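You operate a simulated robot arm through the tools that you are given. There is no shell and no other tool. Be economical: measure what you need, move in short steps, check, and stop when the job is done.

Carry out the task below with a simulated two-armed robot. There is one attempt and no reset: what you move stays moved.

JOB
Glue the grey thumb plug flush into the blue ball.
Fine: wet the thumb hole with the glue stick, stand the stick back in its pot, push the plug home before the glue dries, wait till it has bonded and shut the glue lid. Drop, tip or break nothing, pinch no finger, and leave the ball in its ring. Set down upright: glue stick.

Only the result counts: the job must be done as asked and must still hold three seconds after the hand-in. Knocking over, shifting, dropping, spilling or breaking anything else fails it. A push-on lid holds only when it is set on centred and level and pressed home; a screw cap is set on level and turned clockwise until tight.

ROBOT AND FRAMES
Two 7-joint arms with fingered hands on one trunk, on a base that drives. Base frame: it is fixed to the floor where the robot stands at the start and does not move with it; the origin is under the middle of the robot, x ahead of it, y to its left, z up; the surface under the hand at the start is at about z = 780. Lengths are in mm, angles in rad, forces in N, time in s.
The left shoulder is at the start at [60, 138, 922], the right one opposite. With the tool pointing down near the work surface each hand reaches from about 420 to 920 mm from the robot's upright axis, wherever it stands, measured 20 degrees to its own side. Places, roughly: bowling ball [750, -1250, 750]; glue lid [800, -100, 900]; glue tray [800, -100, 800]; thumb hole of the seven pound blue ball [500, 200, 1000]. Payload 4 kg a hand.
Tool frame (each hand has its own): the origin (TCP) lies between the finger pads and is the grasp point; the fingertips stand 36 mm ahead of it; z points along the fingers, y is the line along which they close. Largest opening 120 mm; the body of the gripper starts 42 mm behind the TCP. The gripper is a hand of 5 fingers: y runs from the thumb to the fingers, the wrist lies at [-15, -109, -200] in the tool frame, and closing takes about 1.5 s.
Orientation is that of the tool frame in the base frame, as a unit quaternion [w, x, y, z]. With the fingers straight down and the wrist toward the robot, the tool's x, y and z point along [0, 1, 0], [1, 0, 0] and [0, 0, -1] of the base frame.

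CONTROLS
- The arms move only by the tool drive_tool. It takes "left_commands", "right_commands" or both (then of equal length, played together; a hand with none holds still); each is a list of rows, each a list of 7 numbers: the shift along the base's x, y, z in units of 20 mm (1.0 is 20 mm), then the turn, a rotation vector about the base's x, y, z in units of 8 degrees (1.0 is 8 degrees), then the gripper command, from -1 (fully open) to 1 (shut), values between in proportion. In form: [[tx, ty, tz, rx, ry, rz, fingers], ...]. A call has 1 to 12 rows; each row shifts and turns the commanded pose from where the row before left it. A call with a number of a shift or a turn outside -1 to 1 is refused whole. Rows are played at 5 a second. More than 50 mm and 0.15 rad between two rows, or a gripper value outside its range, and nothing of the call is played. Where a pose cannot be reached the arm comes as near as it can. A force on the tool above 90 N (or 10 N above the force at the start of the call, whichever is more), or a blocked arm, ends the call early, and 0.2 s more pass. The fingers move at their own pace (about 153 mm/s each) and stop on an object; they squeeze with about 21 N. The grip force told is the motor's: it shows also when the fingers shut on nothing. Time passes only in rows, and 0.2 s behind the last, so rows that do not move let the fingers close. The reply holds the time, the measured pose of the TCP, the force on the tool along the base axes, the opening and the grip force, in the units named above and with some noise, with the torque about the TCP (base axes, N m) and any sound that the robot's microphone picked up, and new pictures: "views" is both (left out), scene, wrist or none (wrist: the cameras of the hands that moved).
- Cameras (640 x 400 px; columns grow to the right, rows downward): "scene" is now at [54.2, -15.2, 1548.3]; the picture's right is [-0.00, -1.00, 0.00], its down [-0.59, 0.00, -0.81] and it looks along [0.81, -0.00, -0.59] (base axes); focal length 258 px, centre (320, 200). "left" rides on the left gripper at [-69, -79, -131] in its tool frame; the picture's right is [-0.78, -0.29, 0.55], its down [0.55, -0.73, 0.40] and it looks along [0.29, 0.61, 0.74] (tool axes); focal length 222 px, centre (320, 200). "right" rides on the right gripper at [69, -79, -131] in its tool frame; the picture's right is [-0.78, 0.29, -0.55], its down [-0.55, -0.73, 0.40] and it looks along [-0.29, 0.61, 0.74] (tool axes); focal length 222 px, centre (320, 200). There is no depth. A picture from a camera that has moved, and an enlarged one, comes with that camera's place and axes in the base frame and with its lens. The place of the scene camera against the robot may be out by one fixed shift of up to 25 mm in any direction.
- raise_lower(by): slides the trunk up (or, below 0, down) by that many mm; the arms and the scene camera ride with it, the base frame stays. It gives what a move gives, with no picture.
- drive_base(legs): drives the robot by 1 to 6 legs, each [ahead, left, turn to the left] in mm, mm and rad, along the robot's own axes; the way and the turn of a leg run together, so that a leg with both is an arc; at most 1500 mm and 3.142 rad a leg. The arms and the cameras ride along, it lands a little off, and it stops where it bumps. It gives what a move gives, and a new picture of the scene camera.
- hand_shape(shape, hand): the hand has 5 fingers and takes this shape, open, in about a second: jaw (thumb against the fingers, like two jaws); tri (thumb and two fingers); tip (a fingertip pinch); poke (one finger out to press); point (the index stretched); flat (the hand flat); cup (the hand cupped); fist (a fist). The gripper value then closes the fingers along that shape, each until it touches; the sizes above hold for jaw. It gives what a move gives, with no picture.
- turn_head(pan, tilt): turns the head with the scene camera to pan (to the left, within 1.501 rad either way) and tilt (down, from -0.506 to 1.204), counted from straight ahead of the robot. It gives what a move gives, and a new picture of the scene camera.
- enlarge(camera, box): a new picture of the part [left, top, right, bottom] of that camera's present view, enlarged. No time passes.
- close_job(): hands the job in; it is judged then, once.

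Go step by step. Nothing tells you exact positions but the pictures and the camera data: compare them with the known pose of the tool, close in by small moves and look again before you grip or let go. The budget is 120 turns and 260 pictures, counting those below and the enlarged ones. Unless the task says otherwise, let go and move clear before handing in, and close with one line.

The tools are called after ">>>" as name(argument=value, ...) on one line, values as JSON. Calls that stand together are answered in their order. drive_tool: Moves the arms, as the interface text tells. Its arguments: {"type":"object","properties":{"left_commands":{"type":"array"},"right_commands":{"type":"array"},"views":{"type":"string","enum":["both","scene","wrist","none"]}},"required":[]} The other tools are called the same way: raise_lower (by) slides the trunk up or down; hand_shape (shape, hand) gives the hand a shape; drive_base (legs) drives the base; turn_head (pan, tilt) turns the head that bears the scene camera; enlarge (camera, box) takes an enlarged picture of a part of a camera's view; close_job () hands the job in.

At the start:

```text
time_s: 0.0
left_tcp_pos: [438.5, 214.7, 1392.4]
left_tcp_rot: [0.0, 0.707, 0.707, -0.001]
left_force: [0.6, 0.0, -0.7]
left_moment: [0.01, 0.02, -0.01]
left_opening: 119.7
left_grip_force: 0.1
left_shape: jaw
right_tcp_pos: [503.5, -251.3, 1352.3]
right_tcp_rot: [0.0, 0.706, 0.708, 0.0]
right_force: [0.1, 0.0, 0.7]
right_moment: [-0.01, -0.01, 0.0]
right_opening: 119.6
right_grip_force: 0.1
right_shape: jaw
trunk travel left (down, up): [-500.0, 90.0]
robot x, y, heading: [-1.6, -0.6, 0.002]
head pan, tilt: [-0.005, 0.634]
```

scene: 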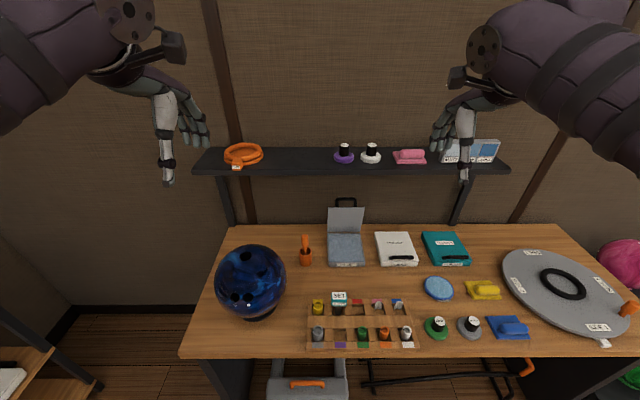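
right: 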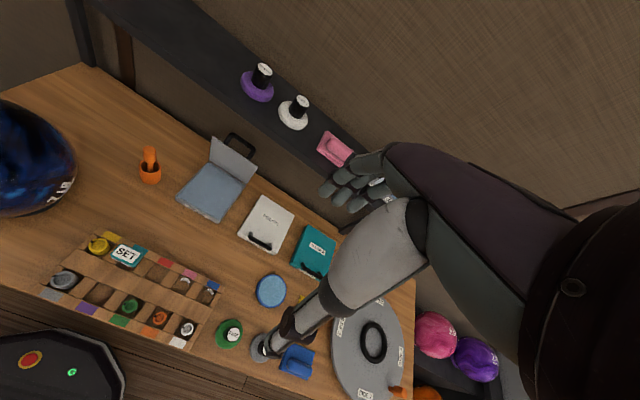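
left: 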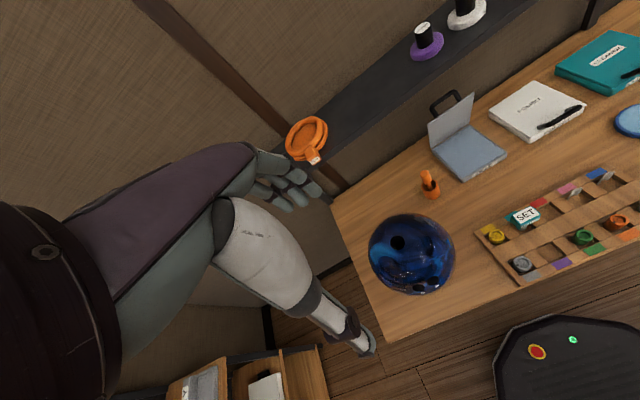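

I see the blue ball at the left of the bench, an orange stick in a pot behind it, an open tray with a hinged lid, and a rack of coloured plugs. I'll take closer views first.

>>> enlarge(camera="scene", box=[200, 190, 360, 290])

>>> enlarge(camera="scene", box=[200, 270, 360, 370])

>>> enlarge(camera="left", box=[350, 80, 542, 300])

>>> enlarge(camera="scene", box=[300, 280, 460, 380])

```text
4.00 times, centred on (280, 240) of scene
camera zoom: at [54.2, -15.2, 1548.3], right [0.0, -1.0, 0.0], down [-0.59, 0.0, -0.81], along [0.81, 0.0, -0.59], focal length 1032 px, centre (480, 40)
```

zoom: 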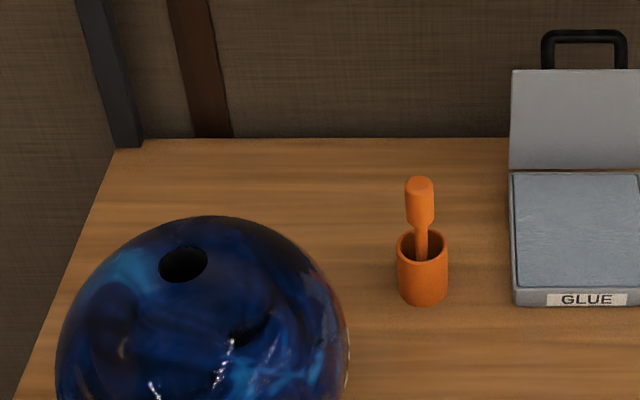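

```text
4.00 times, centred on (280, 320) of scene
camera zoom: at [54.2, -15.2, 1548.3], right [0.0, -1.0, 0.0], down [-0.59, 0.0, -0.81], along [0.81, 0.0, -0.59], focal length 1032 px, centre (480, -280)
```

zoom: 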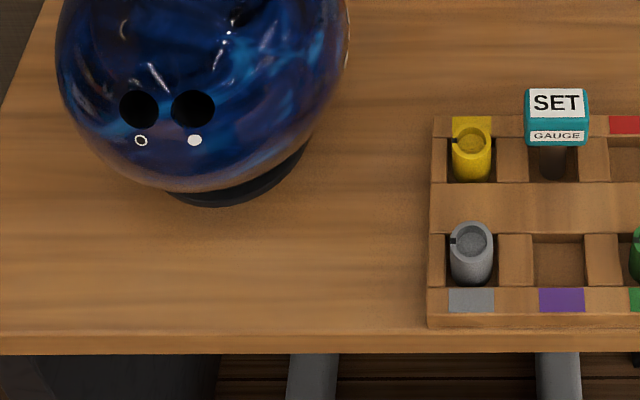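

```text
1.82 times, centred on (446, 190) of left
camera zoom: at [359.5, 145.8, 1524.4], right [-0.29, -0.78, -0.55], down [-0.73, 0.55, -0.4], along [0.61, 0.29, -0.74], focal length 404 px, centre (91, 218)
```

zoom: 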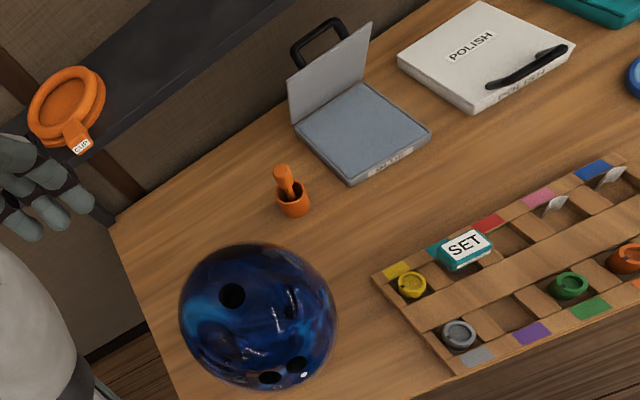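

```text
4.00 times, centred on (380, 330) of scene
camera zoom: at [54.2, -15.2, 1548.3], right [0.0, -1.0, 0.0], down [-0.59, 0.0, -0.81], along [0.81, 0.0, -0.59], focal length 1032 px, centre (80, -320)
```

zoom: 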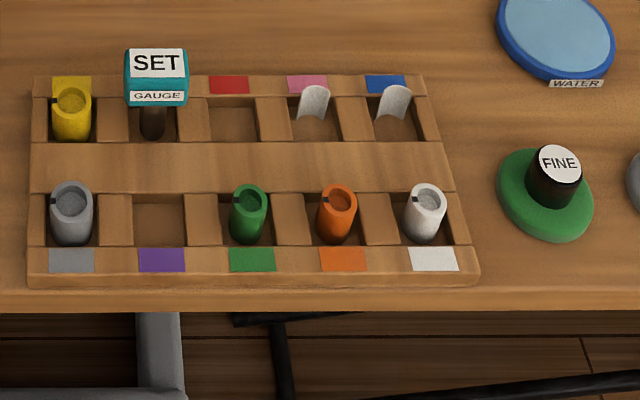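

The thumb hole appears to sit nearly at the top of the ball, around (531,186,1013). The grey plug is near (420,-8) and the stick pot near (705,37). I'll back off a little so both hands reach comfortably, then look.

>>> drive_base(legs=[[-110, 0, 0]])

```text
time_s: 1.2
left_tcp_pos: [327.2, 215.6, 1393.1]
left_tcp_rot: [0.001, 0.707, 0.708, 0.001]
left_force: [-0.7, 0.1, 0.0]
left_moment: [0.01, -0.06, 0.0]
left_opening: 119.5
left_grip_force: 0.1
left_shape: jaw
right_tcp_pos: [393.2, -251.9, 1354.0]
right_tcp_rot: [0.001, 0.707, 0.707, 0.0]
right_force: [-0.1, 0.0, 0.0]
right_moment: [0.02, -0.01, 0.0]
right_opening: 119.7
right_grip_force: 0.0
right_shape: jaw
trunk travel left (down, up): [-500.0, 90.0]
robot x, y, heading: [-111.5, -1.8, -0.002]
head pan, tilt: [-0.005, 0.634]
camera scene: at [-57.2, -15.2, 1548.4], right [0.0, -1.0, 0.0], down [-0.59, 0.0, -0.81], along [0.81, 0.0, -0.59], focal length 258 px, centre (320, 200)
```

scene: 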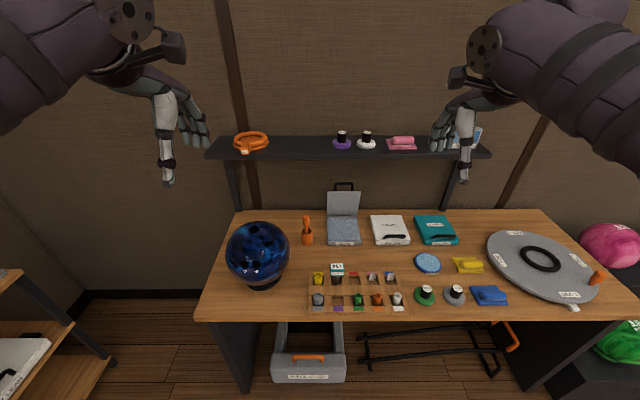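

Right hand goes above the grey plug for a close look.

>>> drive_tool(right_commands=[[0.1, 1, -0.9, 0, 0, 0, -1], [0.1, 1, -0.9, 0, 0, 0, -1], [0.1, 1, -0.9, 0, 0, 0, -1], [0.1, 1, -0.9, 0, 0, 0, -1], [0.1, 1, -0.9, 0, 0, 0, -1], [0.1, 1, -0.9, 0, 0, 0, -1], [0.1, 1, -0.9, 0, 0, 0, -1], [0.1, 1, -0.9, 0, 0, 0, -1], [0.1, 1, -0.9, 0, 0, 0, -1], [0.1, 1, -0.9, 0, 0, 0, -1], [0.1, 1, -0.9, 0, 0, 0, -1], [0.1, 1, -0.9, 0, 0, 0, -1]], views="both")

```text
time_s: 3.8
left_tcp_pos: [328.4, 216.5, 1392.7]
left_tcp_rot: [0.0, 0.706, 0.708, 0.0]
left_force: [0.3, -0.3, -0.5]
left_moment: [-0.03, 0.03, 0.03]
left_opening: 119.8
left_grip_force: 0.0
left_shape: jaw
right_tcp_pos: [420.7, -11.4, 1136.6]
right_tcp_rot: [0.0, 0.707, 0.707, 0.0]
right_force: [-1.2, -0.4, -0.8]
right_moment: [-0.05, 0.02, 0.01]
right_opening: 119.5
right_grip_force: 0.0
right_shape: jaw
trunk travel left (down, up): [-500.0, 90.0]
robot x, y, heading: [-110.5, 0.9, 0.003]
head pan, tilt: [-0.005, 0.634]
camera scene: at [-54.9, -14.7, 1548.3], right [0.0, -1.0, 0.0], down [-0.59, 0.0, -0.81], along [0.81, 0.0, -0.59], focal length 258 px, centre (320, 200)
camera right: at [341.0, 58.8, 1268.7], right [0.29, -0.79, 0.55], down [-0.74, -0.55, -0.4], along [0.61, -0.29, -0.74], focal length 222 px, centre (320, 200)
```

scene: 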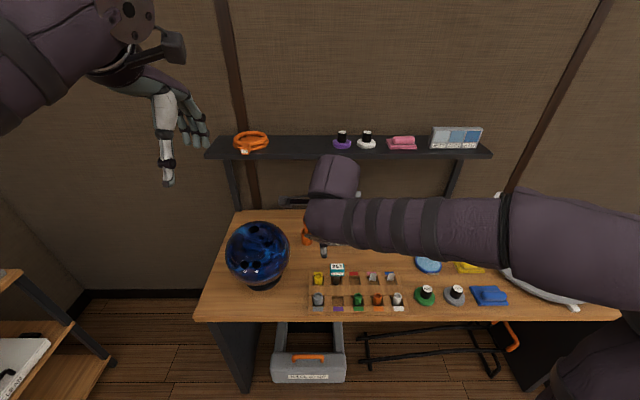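
right: 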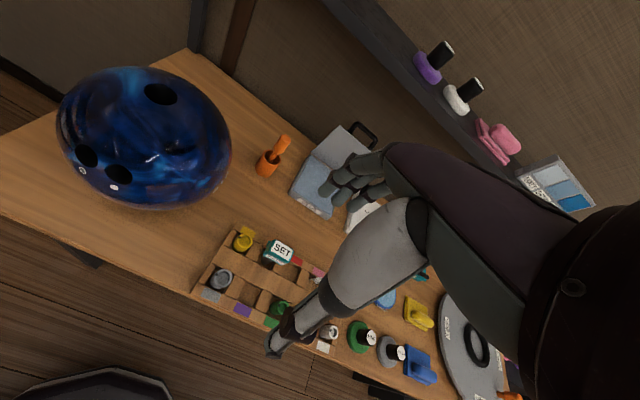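

>>> enlarge(camera="right", box=[180, 220, 340, 320])

>>> enlarge(camera="right", box=[50, 60, 370, 260])

```text
4.00 times, centred on (260, 270) of right
camera zoom: at [341.0, 58.8, 1268.7], right [0.29, -0.79, 0.55], down [-0.74, -0.55, -0.4], along [0.61, -0.29, -0.74], focal length 888 px, centre (560, -80)
```

zoom: 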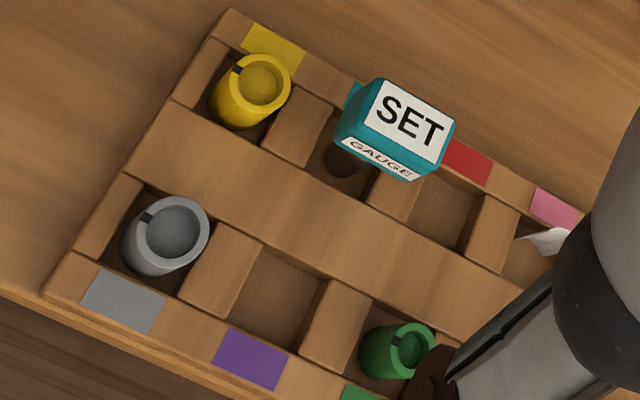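

```text
2.00 times, centred on (210, 160) of right
camera zoom: at [341.0, 58.8, 1268.7], right [0.29, -0.79, 0.55], down [-0.74, -0.55, -0.4], along [0.61, -0.29, -0.74], focal length 444 px, centre (540, 280)
```

zoom: 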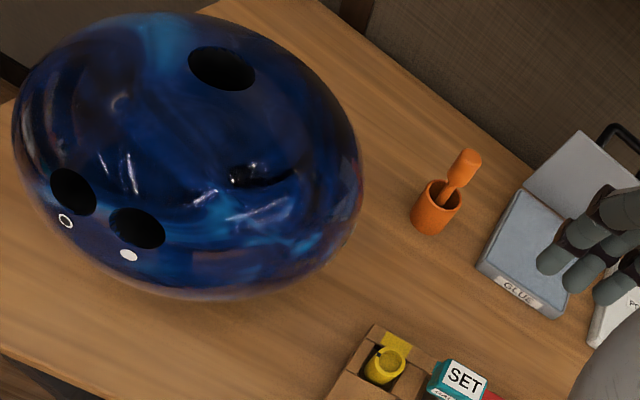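

>>> hand_shape(hand="right", shape="tri")

>>> enlarge(camera="right", box=[160, 120, 480, 360])

>>> enlarge(camera="scene", box=[210, 160, 430, 320])

```text
time_s: 4.7
left_tcp_pos: [329.1, 214.6, 1392.7]
left_tcp_rot: [0.0, 0.706, 0.708, -0.001]
left_force: [0.2, -0.5, -0.6]
left_moment: [0.01, -0.01, -0.02]
left_opening: 119.6
left_grip_force: 0.1
left_shape: jaw
right_tcp_pos: [418.7, -13.2, 1136.9]
right_tcp_rot: [0.0, 0.707, 0.707, 0.0]
right_force: [0.3, -0.6, 0.4]
right_moment: [0.0, 0.02, -0.01]
right_opening: 119.8
right_grip_force: 0.1
right_shape: tri
trunk travel left (down, up): [-500.0, 90.0]
robot x, y, heading: [-107.9, 0.6, 0.001]
head pan, tilt: [-0.005, 0.634]
```

```text
1.67 times, centred on (320, 240) of right
camera zoom: at [340.5, 58.1, 1269.2], right [0.29, -0.78, 0.55], down [-0.73, -0.55, -0.4], along [0.61, -0.29, -0.74], focal length 370 px, centre (320, 133)
```

zoom: 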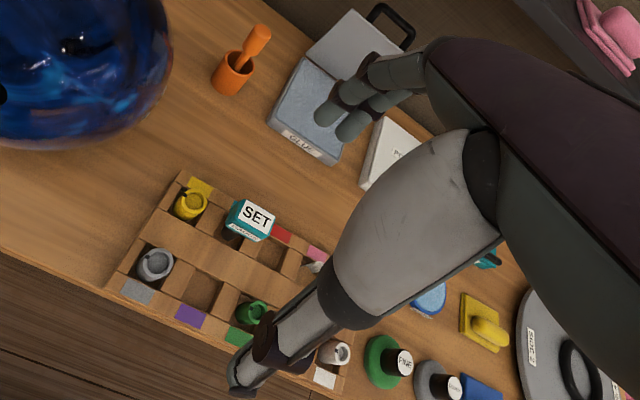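

```text
2.50 times, centred on (320, 240) of scene
camera zoom: at [-55.3, -15.2, 1548.3], right [0.0, -1.0, 0.0], down [-0.59, 0.0, -0.81], along [0.81, 0.0, -0.59], focal length 645 px, centre (320, 100)
```

zoom: 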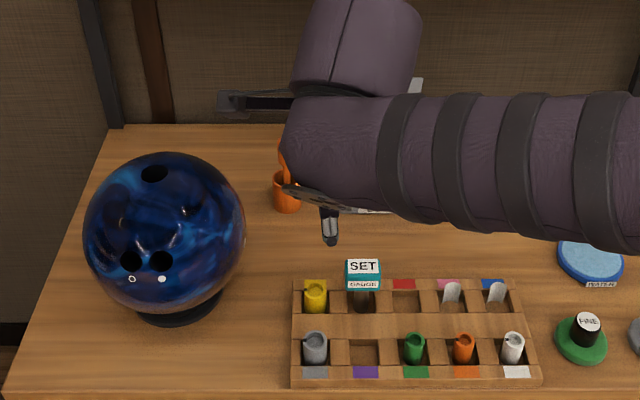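

>>> drive_tool(right_commands=[[0.05, 0.09, -1, 0, 0, 0, 0], [0.05, 0.09, -1, 0, 0, 0, 0], [0.05, 0.09, -1, 0, 0, 0, 0], [0.05, 0.09, -1, 0, 0, 0, 0], [0.05, 0.09, -1, 0, 0, 0, 0], [0.05, 0.09, -1, 0, 0, 0, 0], [0.05, 0.09, -1, 0, 0, 0, 0], [0.05, 0.09, -1, 0, 0, 0, 0], [0.05, 0.09, -1, 0, 0, 0, 0], [0, 0, 0, 0, 0, 0, 0]], views="both")

>>> enlarge(camera="right", box=[220, 180, 412, 300])

>>> enlarge(camera="scene", box=[270, 230, 398, 310])

```text
time_s: 6.9
left_tcp_pos: [327.6, 214.7, 1393.4]
left_tcp_rot: [0.0, 0.707, 0.707, 0.0]
left_force: [0.4, -0.2, 0.4]
left_moment: [0.02, 0.0, -0.01]
left_opening: 119.9
left_grip_force: 0.0
left_shape: jaw
right_tcp_pos: [428.0, 5.4, 955.0]
right_tcp_rot: [-0.001, 0.707, 0.707, 0.001]
right_force: [0.7, -0.4, -0.6]
right_moment: [0.05, -0.01, 0.0]
right_opening: 60.1
right_grip_force: 0.2
right_shape: tri
trunk travel left (down, up): [-500.0, 90.0]
robot x, y, heading: [-110.9, -0.2, 0.0]
head pan, tilt: [-0.005, 0.634]
camera scene: at [-55.5, -15.2, 1548.3], right [0.0, -1.0, 0.0], down [-0.59, 0.0, -0.81], along [0.81, 0.0, -0.59], focal length 258 px, centre (320, 200)
camera right: at [348.2, 75.0, 1088.4], right [0.29, -0.78, 0.55], down [-0.73, -0.55, -0.4], along [0.61, -0.29, -0.74], focal length 222 px, centre (320, 200)
```

scene: 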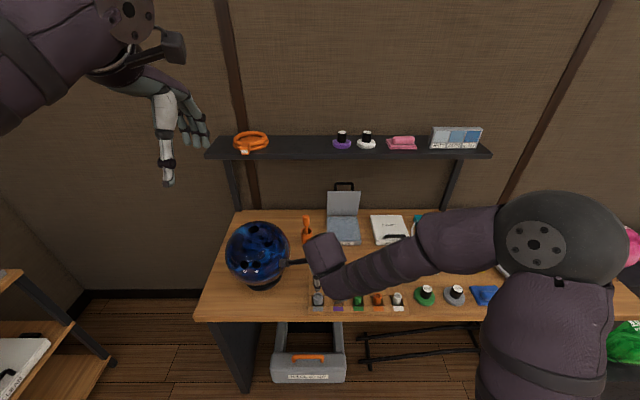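
right: 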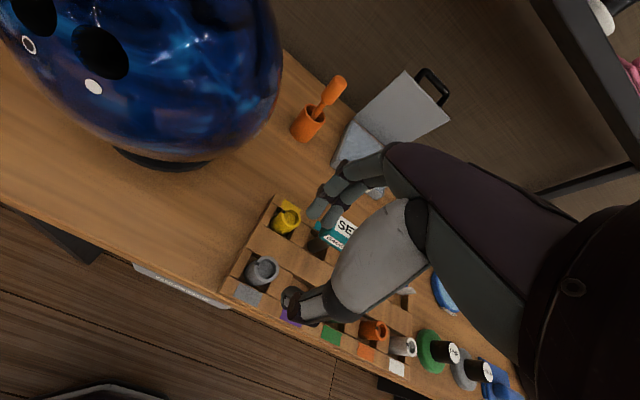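

```text
3.33 times, centred on (316, 240) of right
camera zoom: at [348.2, 75.0, 1088.4], right [0.29, -0.78, 0.55], down [-0.73, -0.55, -0.4], along [0.61, -0.29, -0.74], focal length 740 px, centre (333, 67)
```

zoom: 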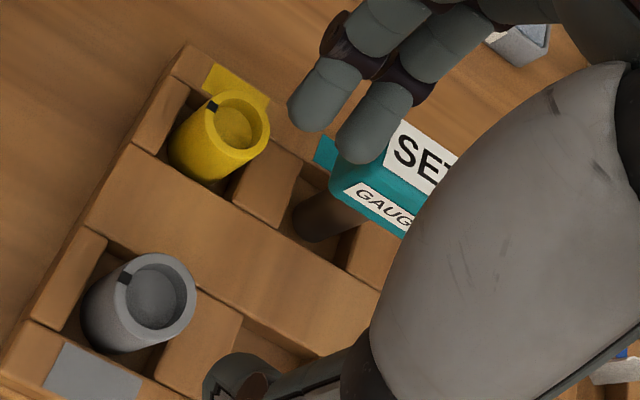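

```text
5.00 times, centred on (334, 270) of scene
camera zoom: at [-55.5, -15.2, 1548.3], right [0.0, -1.0, 0.0], down [-0.59, 0.0, -0.81], along [0.81, 0.0, -0.59], focal length 1290 px, centre (250, -150)
```

zoom: 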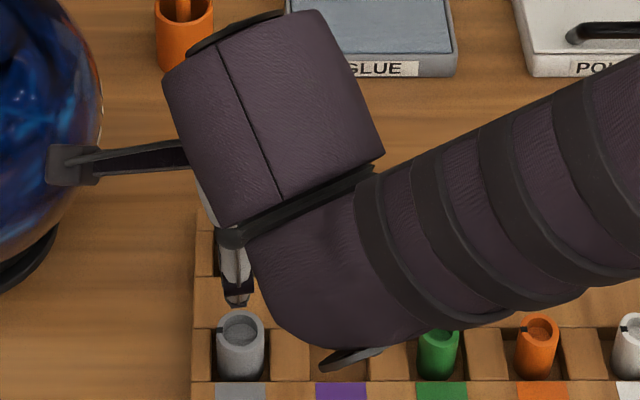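

>>> drive_tool(right_commands=[[-0.07, 0.03, -1, 0, 0, 0, 0], [-0.07, 0.03, -1, 0, 0, 0, 0], [0, 0, -0.5, 0, 0, 0, 0]], views="wrist")

>>> enlarge(camera="right", box=[220, 180, 412, 300])

>>> enlarge(camera="scene", box=[280, 250, 376, 310])

```text
time_s: 7.7
left_tcp_pos: [329.7, 214.6, 1392.6]
left_tcp_rot: [-0.001, 0.707, 0.707, 0.0]
left_force: [0.0, 0.1, -1.1]
left_moment: [-0.03, 0.0, 0.01]
left_opening: 119.7
left_grip_force: 0.0
left_shape: jaw
right_tcp_pos: [424.7, 6.0, 906.8]
right_tcp_rot: [0.0, 0.707, 0.707, 0.0]
right_force: [0.7, -0.8, 0.4]
right_moment: [0.0, 0.01, 0.03]
right_opening: 60.3
right_grip_force: 0.1
right_shape: tri
trunk travel left (down, up): [-500.0, 90.0]
robot x, y, heading: [-109.8, 0.6, 0.002]
head pan, tilt: [-0.005, 0.634]
camera right: at [346.2, 75.5, 1039.3], right [0.29, -0.79, 0.55], down [-0.74, -0.55, -0.4], along [0.61, -0.29, -0.74], focal length 222 px, centre (320, 200)
```

right: 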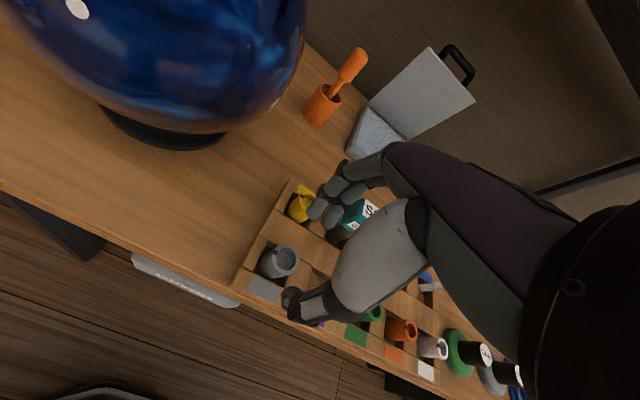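

```text
3.33 times, centred on (316, 240) of right
camera zoom: at [346.2, 75.5, 1039.3], right [0.29, -0.79, 0.55], down [-0.74, -0.55, -0.4], along [0.61, -0.29, -0.74], focal length 740 px, centre (333, 67)
```

zoom: 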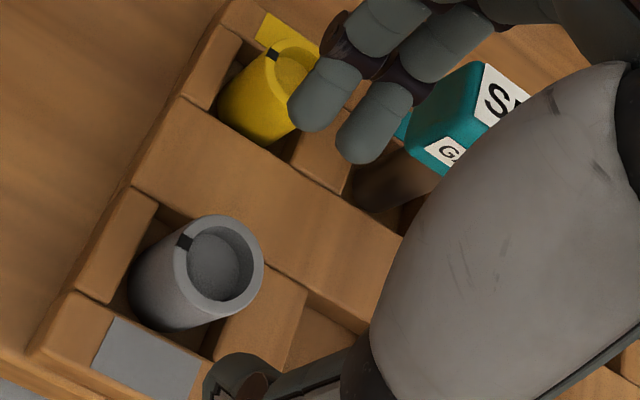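

```text
6.67 times, centred on (328, 280) of scene
camera zoom: at [-55.1, -15.2, 1548.3], right [0.0, -1.0, 0.0], down [-0.59, 0.0, -0.81], along [0.81, 0.0, -0.59], focal length 1720 px, centre (267, -333)
```

zoom: 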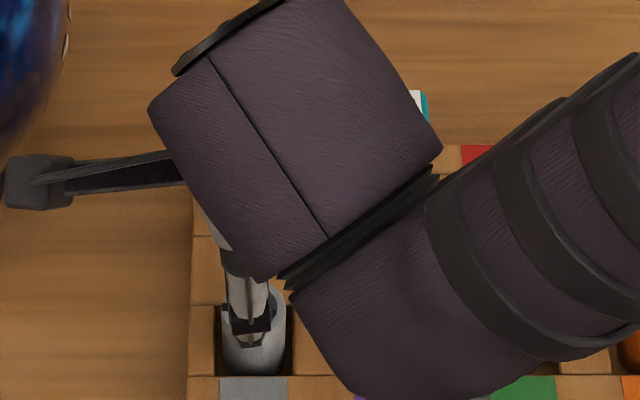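

>>> drive_tool(right_commands=[[0.08, 0, -1, 0, 0, 0, 0], [0, 0, -1, 0, 0, 0, 0], [0, 0, 0, 0, 0, 0, 0]], views="none")

>>> enlarge(camera="right", box=[220, 180, 412, 300])

>>> enlarge(camera="scene", box=[280, 250, 376, 310])

```text
time_s: 8.5
left_tcp_pos: [328.2, 216.1, 1393.6]
left_tcp_rot: [0.0, 0.707, 0.708, 0.0]
left_force: [0.4, 0.2, 0.1]
left_moment: [0.0, 0.0, -0.01]
left_opening: 119.6
left_grip_force: 0.0
left_shape: jaw
right_tcp_pos: [426.8, 6.3, 867.9]
right_tcp_rot: [0.0, 0.707, 0.707, 0.001]
right_force: [0.7, -0.1, -0.3]
right_moment: [0.02, -0.06, -0.02]
right_opening: 60.0
right_grip_force: 0.1
right_shape: tri
trunk travel left (down, up): [-500.0, 90.0]
robot x, y, heading: [-109.2, 0.8, 0.002]
head pan, tilt: [-0.005, 0.634]
```

```text
3.33 times, centred on (316, 240) of right
camera zoom: at [348.0, 76.0, 999.5], right [0.29, -0.78, 0.55], down [-0.73, -0.55, -0.4], along [0.61, -0.29, -0.74], focal length 740 px, centre (333, 67)
```

zoom: 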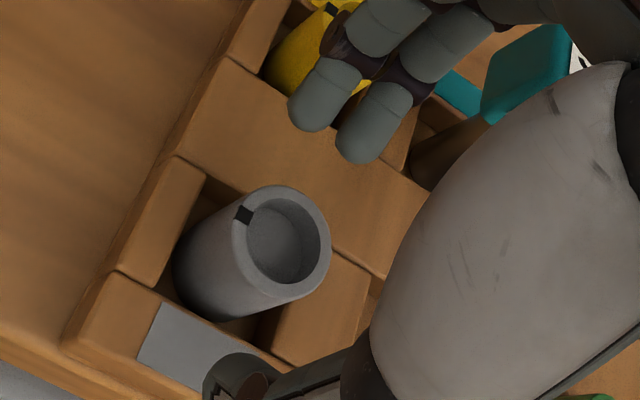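

```text
6.67 times, centred on (328, 280) of scene
camera zoom: at [-55.4, -15.1, 1548.3], right [0.0, -1.0, 0.0], down [-0.59, 0.0, -0.81], along [0.81, 0.0, -0.59], focal length 1720 px, centre (267, -333)
```

zoom: 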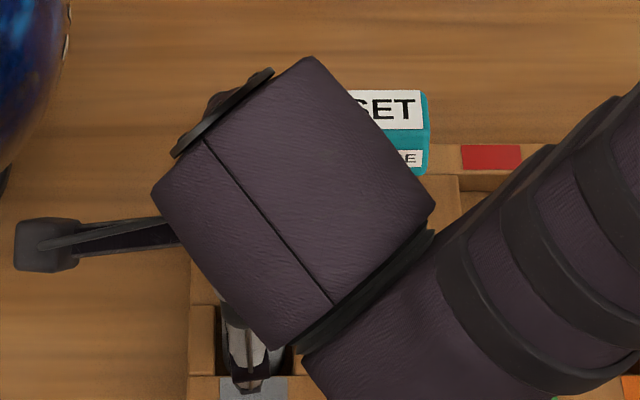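

Plug top triangulates to (427.5, 5.5, 832), with the rack rails at about 805. I'm going down the last 20 mm and gripping.

>>> drive_tool(right_commands=[[0, 0, -0.5, 0, 0, 0, 0], [0, 0, -0.5, 0, 0, 0, 0], [0, 0, 0, 0, 0, 0, 0], [0, 0, 0, 0, 0, 0, 0.3], [0, 0, 0, 0, 0, 0, 0.6], [0, 0, 0, 0, 0, 0, 1], [0, 0, 0, 0, 0, 0, 1], [0, 0, 0, 0, 0, 0, 1]], views="none")

>>> enlarge(camera="right", box=[220, 180, 412, 300])

```text
time_s: 10.3
left_tcp_pos: [328.9, 215.1, 1391.9]
left_tcp_rot: [0.001, 0.706, 0.708, 0.0]
left_force: [-0.1, 0.3, 0.1]
left_moment: [-0.01, 0.01, 0.02]
left_opening: 119.5
left_grip_force: 0.2
left_shape: jaw
right_tcp_pos: [428.0, 6.6, 847.2]
right_tcp_rot: [0.0, 0.707, 0.708, 0.0]
right_force: [-0.1, 0.0, -0.9]
right_moment: [-0.02, 0.0, -0.01]
right_opening: 22.9
right_grip_force: 20.9
right_shape: tri
trunk travel left (down, up): [-500.0, 90.0]
robot x, y, heading: [-110.8, 0.2, 0.007]
head pan, tilt: [-0.005, 0.634]
```

```text
3.33 times, centred on (316, 240) of right
camera zoom: at [348.3, 76.2, 979.7], right [0.29, -0.78, 0.55], down [-0.73, -0.55, -0.4], along [0.61, -0.29, -0.74], focal length 740 px, centre (333, 67)
```

zoom: 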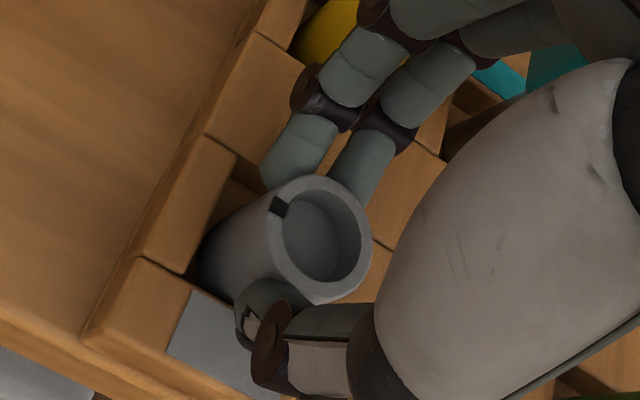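

The grip holds at 23 mm. I'll lift and check that the plug hangs straight.

>>> drive_tool(right_commands=[[0, 0, 0.5, 0, 0, 0, 1], [0, 0, 1, 0, 0, 0, 1], [0, 0, 1, 0, 0, 0, 1], [0, 0, 1, 0, 0, 0, 1], [0, 0, 1, 0, 0, 0, 1], [0, 0, 1, 0, 0, 0, 1], [0, 0, 1, 0, 0, 0, 1]], views="none")

>>> enlarge(camera="right", box=[220, 180, 412, 300])

>>> enlarge(camera="scene", box=[230, 190, 390, 310])

```text
time_s: 11.9
left_tcp_pos: [328.6, 215.5, 1393.0]
left_tcp_rot: [0.0, 0.707, 0.707, 0.0]
left_force: [0.3, -0.2, -0.8]
left_moment: [0.0, 0.0, 0.02]
left_opening: 119.9
left_grip_force: 0.0
left_shape: jaw
right_tcp_pos: [426.9, 8.9, 978.3]
right_tcp_rot: [0.001, 0.706, 0.708, 0.0]
right_force: [0.9, 0.9, 0.3]
right_moment: [0.0, -0.02, 0.02]
right_opening: 22.7
right_grip_force: 20.9
right_shape: tri
trunk travel left (down, up): [-500.0, 90.0]
robot x, y, heading: [-109.1, -1.9, -0.006]
head pan, tilt: [-0.005, 0.634]
```

```text
3.33 times, centred on (316, 240) of right
camera zoom: at [347.8, 78.4, 1109.8], right [0.29, -0.78, 0.55], down [-0.73, -0.55, -0.4], along [0.61, -0.29, -0.74], focal length 740 px, centre (333, 67)
```

zoom: 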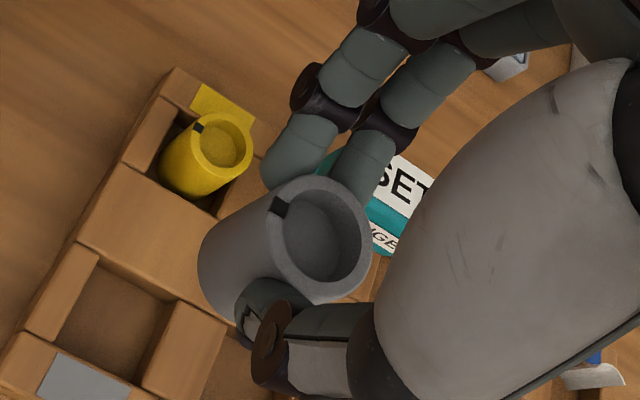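

```text
3.33 times, centred on (310, 250) of scene
camera zoom: at [-55.7, -15.1, 1548.3], right [0.0, -1.0, 0.0], down [-0.59, 0.0, -0.81], along [0.81, 0.0, -0.59], focal length 860 px, centre (353, 33)
```

zoom: 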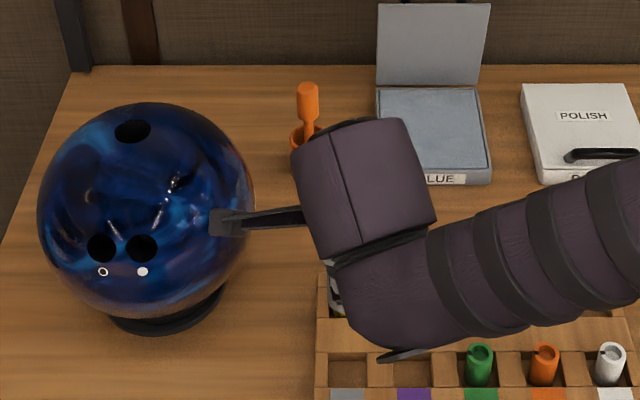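

>>> drive_tool(right_commands=[[0, -1, 0.4, 0, 0, 0, 1], [0, -1, 0.4, 0, 0, 0, 1], [0, -1, 0.4, 0, 0, 0, 1], [0, -1, 0.4, 0, 0, 0, 1], [0, -1, 0.4, 0, 0, 0, 1], [0, -1, 0.4, 0, 0, 0, 1], [0, -1, 0.4, 0, 0, 0, 1], [0, -1, 0.4, 0, 0, 0, 1], [0, -1, 0.4, 0, 0, 0, 1], [0, -1, 0.4, 0, 0, 0, 1], [0, -1, 0.4, 0, 0, 0, 1], [0, -1, 0.4, 0, 0, 0, 1]], left_commands=[[1, -0.5, -0.6, 0, 0, 0, -1], [1, -0.5, -0.6, 0, 0, 0, -1], [1, -0.5, -0.6, 0, 0, 0, -1], [1, -0.5, -0.6, 0, 0, 0, -1], [1, -0.5, -0.6, 0, 0, 0, -1], [1, -0.5, -0.6, 0, 0, 0, -1], [1, -0.5, -0.6, 0, 0, 0, -1], [1, -0.5, -0.6, 0, 0, 0, -1], [1, -0.5, -0.6, 0, 0, 0, -1], [1, -0.5, -0.6, 0, 0, 0, -1], [1, -0.5, -0.6, 0, 0, 0, -1], [1, -0.5, -0.6, 0, 0, 0, -1]], views="both")

```text
time_s: 14.5
left_tcp_pos: [570.9, 94.0, 1248.4]
left_tcp_rot: [0.0, 0.706, 0.708, 0.001]
left_force: [0.6, 0.7, -0.1]
left_moment: [0.0, -0.04, 0.02]
left_opening: 119.8
left_grip_force: 0.0
left_shape: jaw
right_tcp_pos: [428.4, -233.2, 1070.8]
right_tcp_rot: [0.0, 0.707, 0.708, 0.0]
right_force: [-0.5, -0.4, -0.2]
right_moment: [0.03, 0.01, 0.04]
right_opening: 22.6
right_grip_force: 20.8
right_shape: tri
trunk travel left (down, up): [-500.0, 90.0]
robot x, y, heading: [-112.2, 3.8, 0.001]
head pan, tilt: [-0.005, 0.634]
camera scene: at [-54.6, -15.8, 1548.2], right [0.0, -1.0, 0.0], down [-0.59, 0.0, -0.81], along [0.81, 0.0, -0.59], focal length 258 px, centre (320, 200)
camera right: at [347.8, -164.2, 1203.8], right [0.29, -0.79, 0.55], down [-0.73, -0.55, -0.4], along [0.61, -0.29, -0.74], focal length 222 px, centre (320, 200)
camera left: at [491.7, 25.4, 1380.9], right [-0.29, -0.79, -0.55], down [-0.74, 0.55, -0.4], along [0.61, 0.29, -0.74], focal length 222 px, centre (320, 200)
```

scene: 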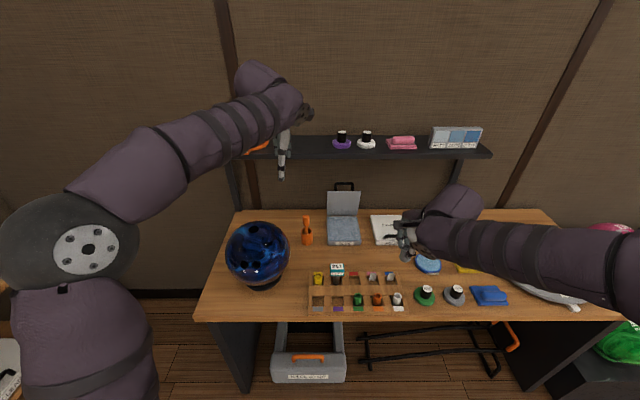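
right: 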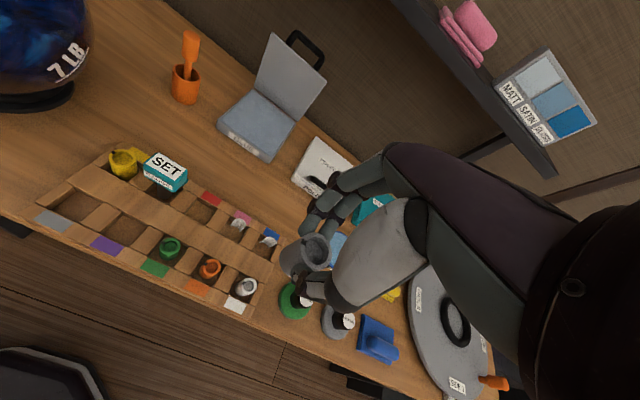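
left: 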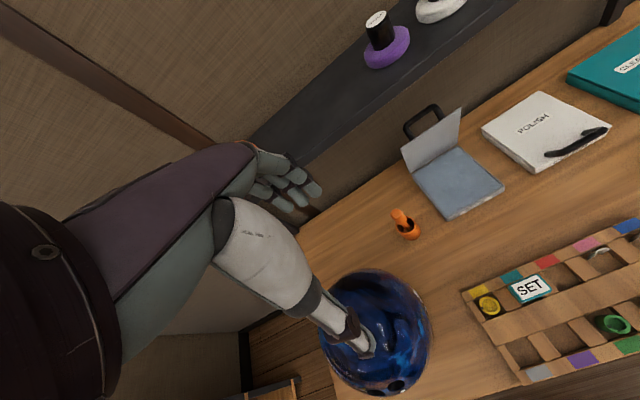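

>>> enlarge(camera="left", box=[350, 100, 542, 220])

>>> enlarge(camera="right", box=[150, 10, 342, 170])

>>> enlarge(camera="scene", box=[200, 170, 392, 290])

```text
3.33 times, centred on (446, 160) of left
camera zoom: at [491.7, 25.4, 1380.9], right [-0.29, -0.79, -0.55], down [-0.74, 0.55, -0.4], along [0.61, 0.29, -0.74], focal length 740 px, centre (-100, 333)
```

zoom: 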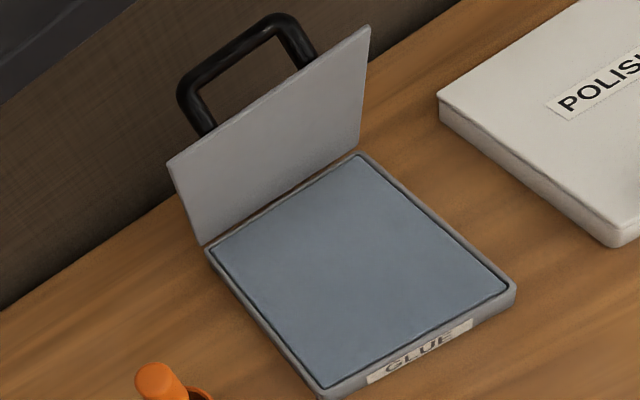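

```text
2.50 times, centred on (246, 90) of right
camera zoom: at [347.8, -164.2, 1203.8], right [0.29, -0.79, 0.55], down [-0.73, -0.55, -0.4], along [0.61, -0.29, -0.74], focal length 555 px, centre (505, 475)
```

zoom: 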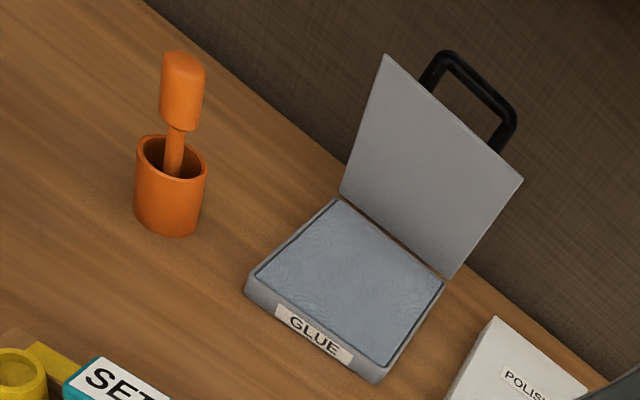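

```text
3.33 times, centred on (296, 230) of scene
camera zoom: at [-54.6, -15.8, 1548.2], right [0.0, -1.0, 0.0], down [-0.59, 0.0, -0.81], along [0.81, 0.0, -0.59], focal length 860 px, centre (400, 100)
```

zoom: 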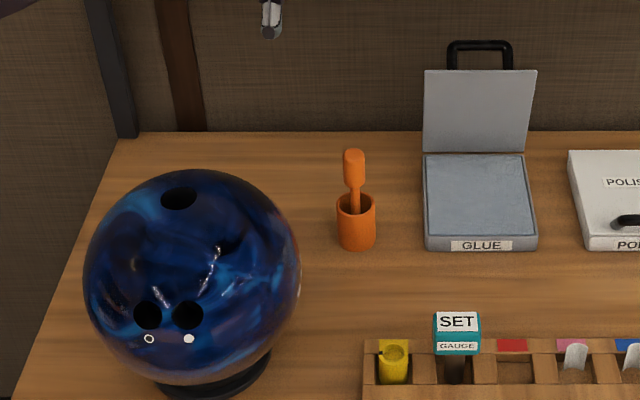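

Handle top triangulates to about (718, 50, 920), with the pot at (717, 46). A shelf overhangs the area at roughly x≥740, z≈1150, so I'll come down short of it and then slide forward.

>>> drive_tool(left_commands=[[0.1, -0.75, -0.5, 0, 0, 0, -0.33], [0.1, -0.75, -0.5, 0, 0, 0, -0.33], [0.1, -0.75, -1, 0, 0, 0, -0.33], [0.1, -0.75, -1, 0, 0, 0, -0.33], [0.1, 0, -1, 0, 0, 0, -0.33], [0.1, 0, -1, 0, 0, 0, -0.33], [0.1, 0, -1, 0, 0, 0, -0.33], [0.1, 0, -1, 0, 0, 0, -0.33], [0.1, 0, -1, 0, 0, 0, -0.33], [0.1, 0, -1, 0, 0, 0, -0.33], [0.1, 0, -1, 0, 0, 0, -0.33], [0.1, 0, -1, 0, 0, 0, -0.33]], views="both")

>>> enlarge(camera="left", box=[220, 100, 412, 300])

```text
time_s: 17.1
left_tcp_pos: [594.0, 34.4, 1028.1]
left_tcp_rot: [0.001, 0.707, 0.707, 0.0]
left_force: [-1.3, -0.3, -0.5]
left_moment: [0.01, -0.04, 0.03]
left_opening: 80.2
left_grip_force: 0.0
left_shape: jaw
right_tcp_pos: [427.2, -234.2, 1071.3]
right_tcp_rot: [0.0, 0.707, 0.707, 0.0]
right_force: [0.3, -1.2, -0.5]
right_moment: [0.01, -0.01, -0.01]
right_opening: 22.9
right_grip_force: 21.1
right_shape: tri
trunk travel left (down, up): [-500.0, 90.0]
robot x, y, heading: [-111.2, 1.5, 0.005]
head pan, tilt: [-0.005, 0.634]
camera scene: at [-54.8, -15.4, 1548.3], right [0.0, -1.0, 0.0], down [-0.59, 0.0, -0.81], along [0.81, 0.0, -0.59], focal length 258 px, centre (320, 200)
camera left: at [514.2, -35.2, 1160.2], right [-0.29, -0.79, -0.55], down [-0.74, 0.55, -0.4], along [0.61, 0.29, -0.74], focal length 222 px, centre (320, 200)
```

scene: 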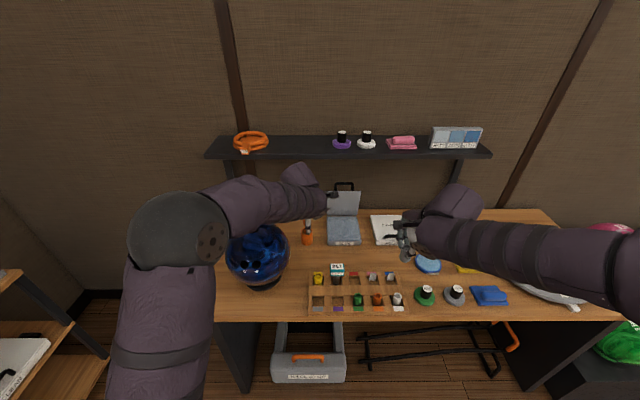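
left: 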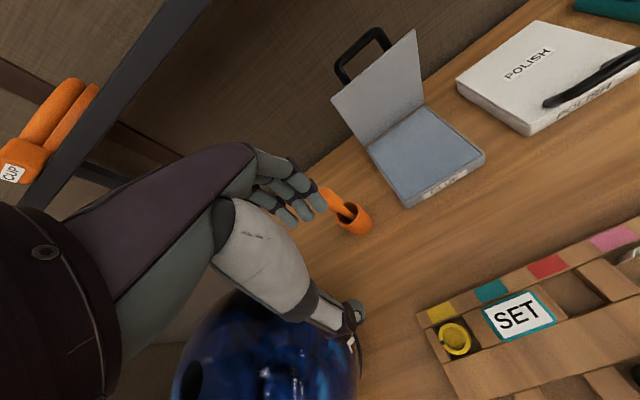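

```text
2.00 times, centred on (316, 200) of left
camera zoom: at [514.2, -35.2, 1160.2], right [-0.29, -0.79, -0.55], down [-0.74, 0.55, -0.4], along [0.61, 0.29, -0.74], focal length 444 px, centre (328, 200)
```

zoom: 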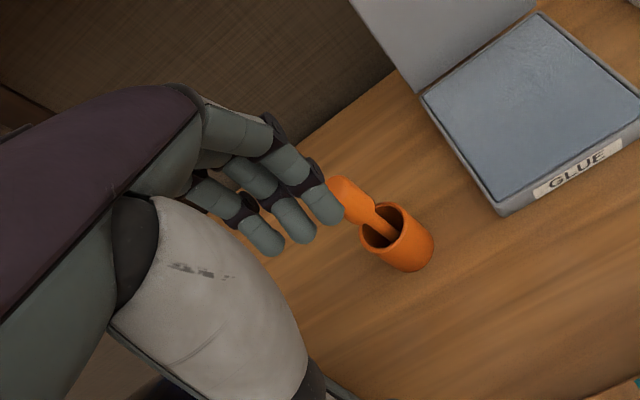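

>>> drive_tool(left_commands=[[0.97, 0.1, -0.36, 0, 0, 0, -0.33], [0.97, 0.1, -0.36, 0, 0, 0, -0.33], [0.97, 0.1, -0.36, 0, 0, 0, -0.33], [0.97, 0.1, -0.36, 0, 0, 0, -0.33], [0.97, 0.1, -0.36, 0, 0, 0, -0.33], [0.97, 0.1, -0.36, 0, 0, 0, -0.33], [0, 0, 0, 0, 0, 0, -0.33]], views="none")

>>> enlarge(camera="left", box=[220, 160, 412, 280])

>>> enlarge(camera="scene", box=[230, 170, 390, 270])

>>> enlarge(camera="right", box=[80, 10, 340, 170])

```text
time_s: 18.7
left_tcp_pos: [709.0, 48.3, 983.7]
left_tcp_rot: [0.0, 0.707, 0.708, 0.0]
left_force: [-0.1, 0.4, 0.5]
left_moment: [0.0, 0.02, -0.01]
left_opening: 80.2
left_grip_force: 0.2
left_shape: jaw
right_tcp_pos: [426.2, -231.5, 1071.1]
right_tcp_rot: [0.0, 0.707, 0.707, 0.001]
right_force: [0.6, 0.4, -0.4]
right_moment: [-0.02, 0.04, 0.0]
right_opening: 22.7
right_grip_force: 21.2
right_shape: tri
trunk travel left (down, up): [-500.0, 90.0]
robot x, y, heading: [-111.1, 0.9, -0.002]
head pan, tilt: [-0.005, 0.634]
```

```text
3.33 times, centred on (316, 220) of left
camera zoom: at [630.4, -21.2, 1116.6], right [-0.29, -0.78, -0.55], down [-0.73, 0.55, -0.4], along [0.61, 0.29, -0.74], focal length 740 px, centre (333, 133)
```

zoom: 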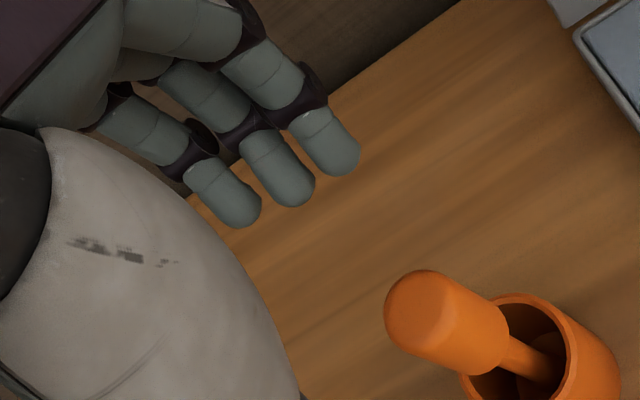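

```text
4.00 times, centred on (310, 220) of scene
camera zoom: at [-55.5, -15.3, 1548.3], right [0.0, -1.0, 0.0], down [-0.59, 0.0, -0.81], along [0.81, 0.0, -0.59], focal length 1032 px, centre (360, 120)
```

zoom: 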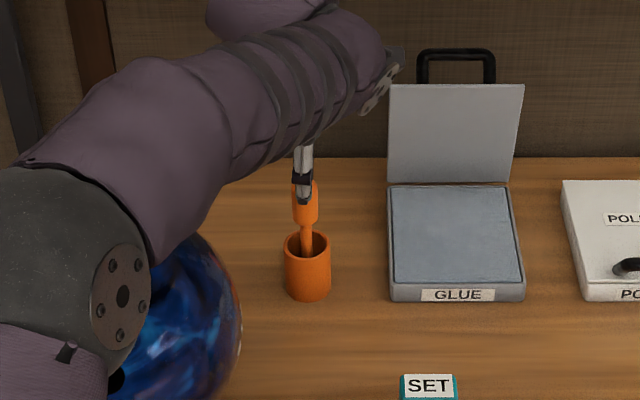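

```text
2.46 times, centred on (210, 90) of right
camera zoom: at [347.2, -163.6, 1203.9], right [0.29, -0.78, 0.55], down [-0.73, -0.55, -0.4], along [0.61, -0.29, -0.74], focal length 547 px, centre (591, 471)
```

zoom: 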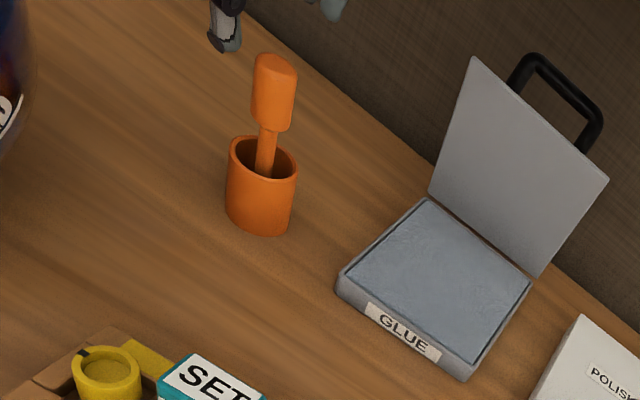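

>>> drive_tool(left_commands=[[0.55, 0.05, -0.7, 0, 0, 0, -0.33], [0, 0, -1, 0, 0, 0, -0.33], [0, 0, -1, 0, 0, 0, -0.33], [0, 0, -1, 0, 0, 0, -0.33], [0, 0, -0.9, 0, 0, 0, -0.33], [0, 0, 0, 0, 0, 0, -0.33]], views="none")

>>> enlarge(camera="left", box=[220, 160, 412, 280])

>>> enlarge(camera="right", box=[80, 10, 340, 170])

```text
time_s: 20.1
left_tcp_pos: [720.4, 49.7, 893.2]
left_tcp_rot: [0.0, 0.707, 0.707, 0.0]
left_force: [-0.3, -0.7, 0.3]
left_moment: [-0.01, 0.01, -0.01]
left_opening: 80.1
left_grip_force: 0.0
left_shape: jaw
right_tcp_pos: [425.6, -233.7, 1071.0]
right_tcp_rot: [0.0, 0.707, 0.707, 0.001]
right_force: [-0.4, 0.3, 0.6]
right_moment: [0.03, 0.0, -0.01]
right_opening: 22.6
right_grip_force: 21.0
right_shape: tri
trunk travel left (down, up): [-500.0, 90.0]
robot x, y, heading: [-111.6, 1.6, 0.002]
head pan, tilt: [-0.005, 0.634]
```

```text
3.33 times, centred on (316, 220) of left
camera zoom: at [641.6, -19.7, 1025.3], right [-0.29, -0.78, -0.55], down [-0.74, 0.55, -0.4], along [0.61, 0.29, -0.74], focal length 740 px, centre (333, 133)
```

zoom: 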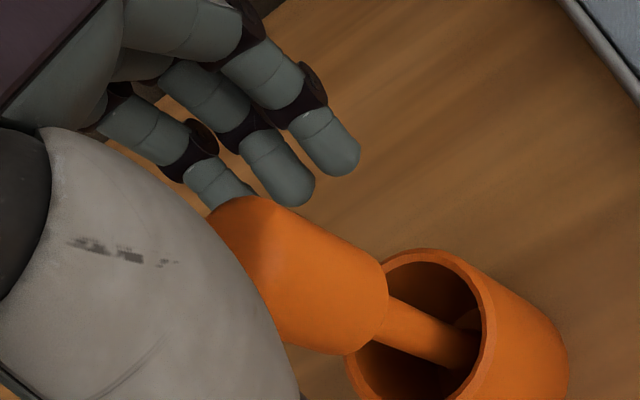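

```text
2.46 times, centred on (210, 90) of right
camera zoom: at [347.4, -163.6, 1203.8], right [0.29, -0.78, 0.55], down [-0.73, -0.55, -0.4], along [0.61, -0.29, -0.74], focal length 547 px, centre (591, 471)
```

zoom: 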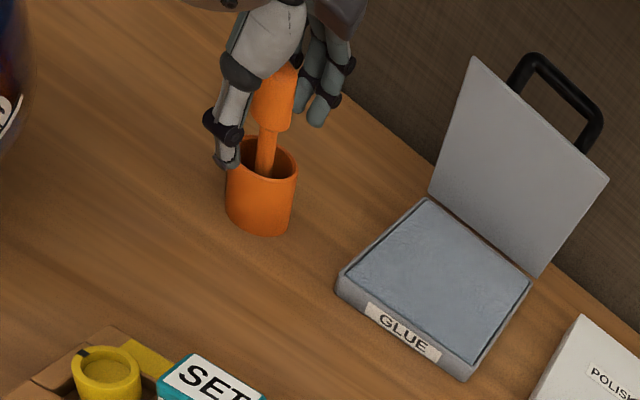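

I'll raise the hand 10 mm so the fingertips clear the pot rim, then grip the handle.

>>> drive_tool(left_commands=[[0, 0, 0.5, 0, 0, 0, -0.33], [0, 0, 0, 0, 0, 0, 0], [0, 0, 0, 0, 0, 0, 0.3], [0, 0, 0, 0, 0, 0, 0.6], [0, 0, 0, 0, 0, 0, 1], [0, 0, 0, 0, 0, 0, 1], [0, 0, 0, 0, 0, 0, 1]], views="none")

>>> enlarge(camera="left", box=[220, 160, 412, 280])

>>> enlarge(camera="right", box=[80, 10, 340, 170])

```text
time_s: 21.7
left_tcp_pos: [720.0, 49.3, 903.2]
left_tcp_rot: [-0.001, 0.706, 0.708, 0.0]
left_force: [-0.5, -0.3, -0.6]
left_moment: [-0.05, -0.03, 0.02]
left_opening: 8.8
left_grip_force: 20.6
left_shape: jaw
right_tcp_pos: [426.5, -233.4, 1071.2]
right_tcp_rot: [-0.001, 0.707, 0.708, -0.001]
right_force: [0.2, -0.3, -0.9]
right_moment: [0.02, 0.01, 0.01]
right_opening: 22.7
right_grip_force: 21.0
right_shape: tri
trunk travel left (down, up): [-500.0, 90.0]
robot x, y, heading: [-109.2, -1.7, -0.001]
head pan, tilt: [-0.005, 0.634]
```

```text
3.33 times, centred on (316, 220) of left
camera zoom: at [641.1, -19.6, 1035.4], right [-0.29, -0.79, -0.55], down [-0.74, 0.55, -0.4], along [0.61, 0.29, -0.74], focal length 740 px, centre (333, 133)
```

zoom: 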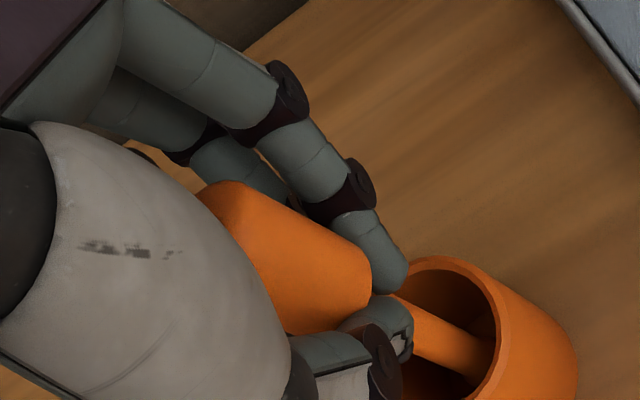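

```text
2.46 times, centred on (210, 90) of right
camera zoom: at [347.5, -163.6, 1203.8], right [0.29, -0.78, 0.55], down [-0.73, -0.55, -0.4], along [0.61, -0.29, -0.74], focal length 547 px, centre (591, 471)
```

zoom: 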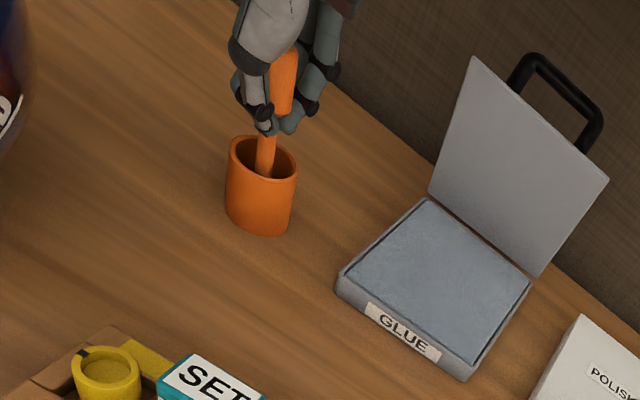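

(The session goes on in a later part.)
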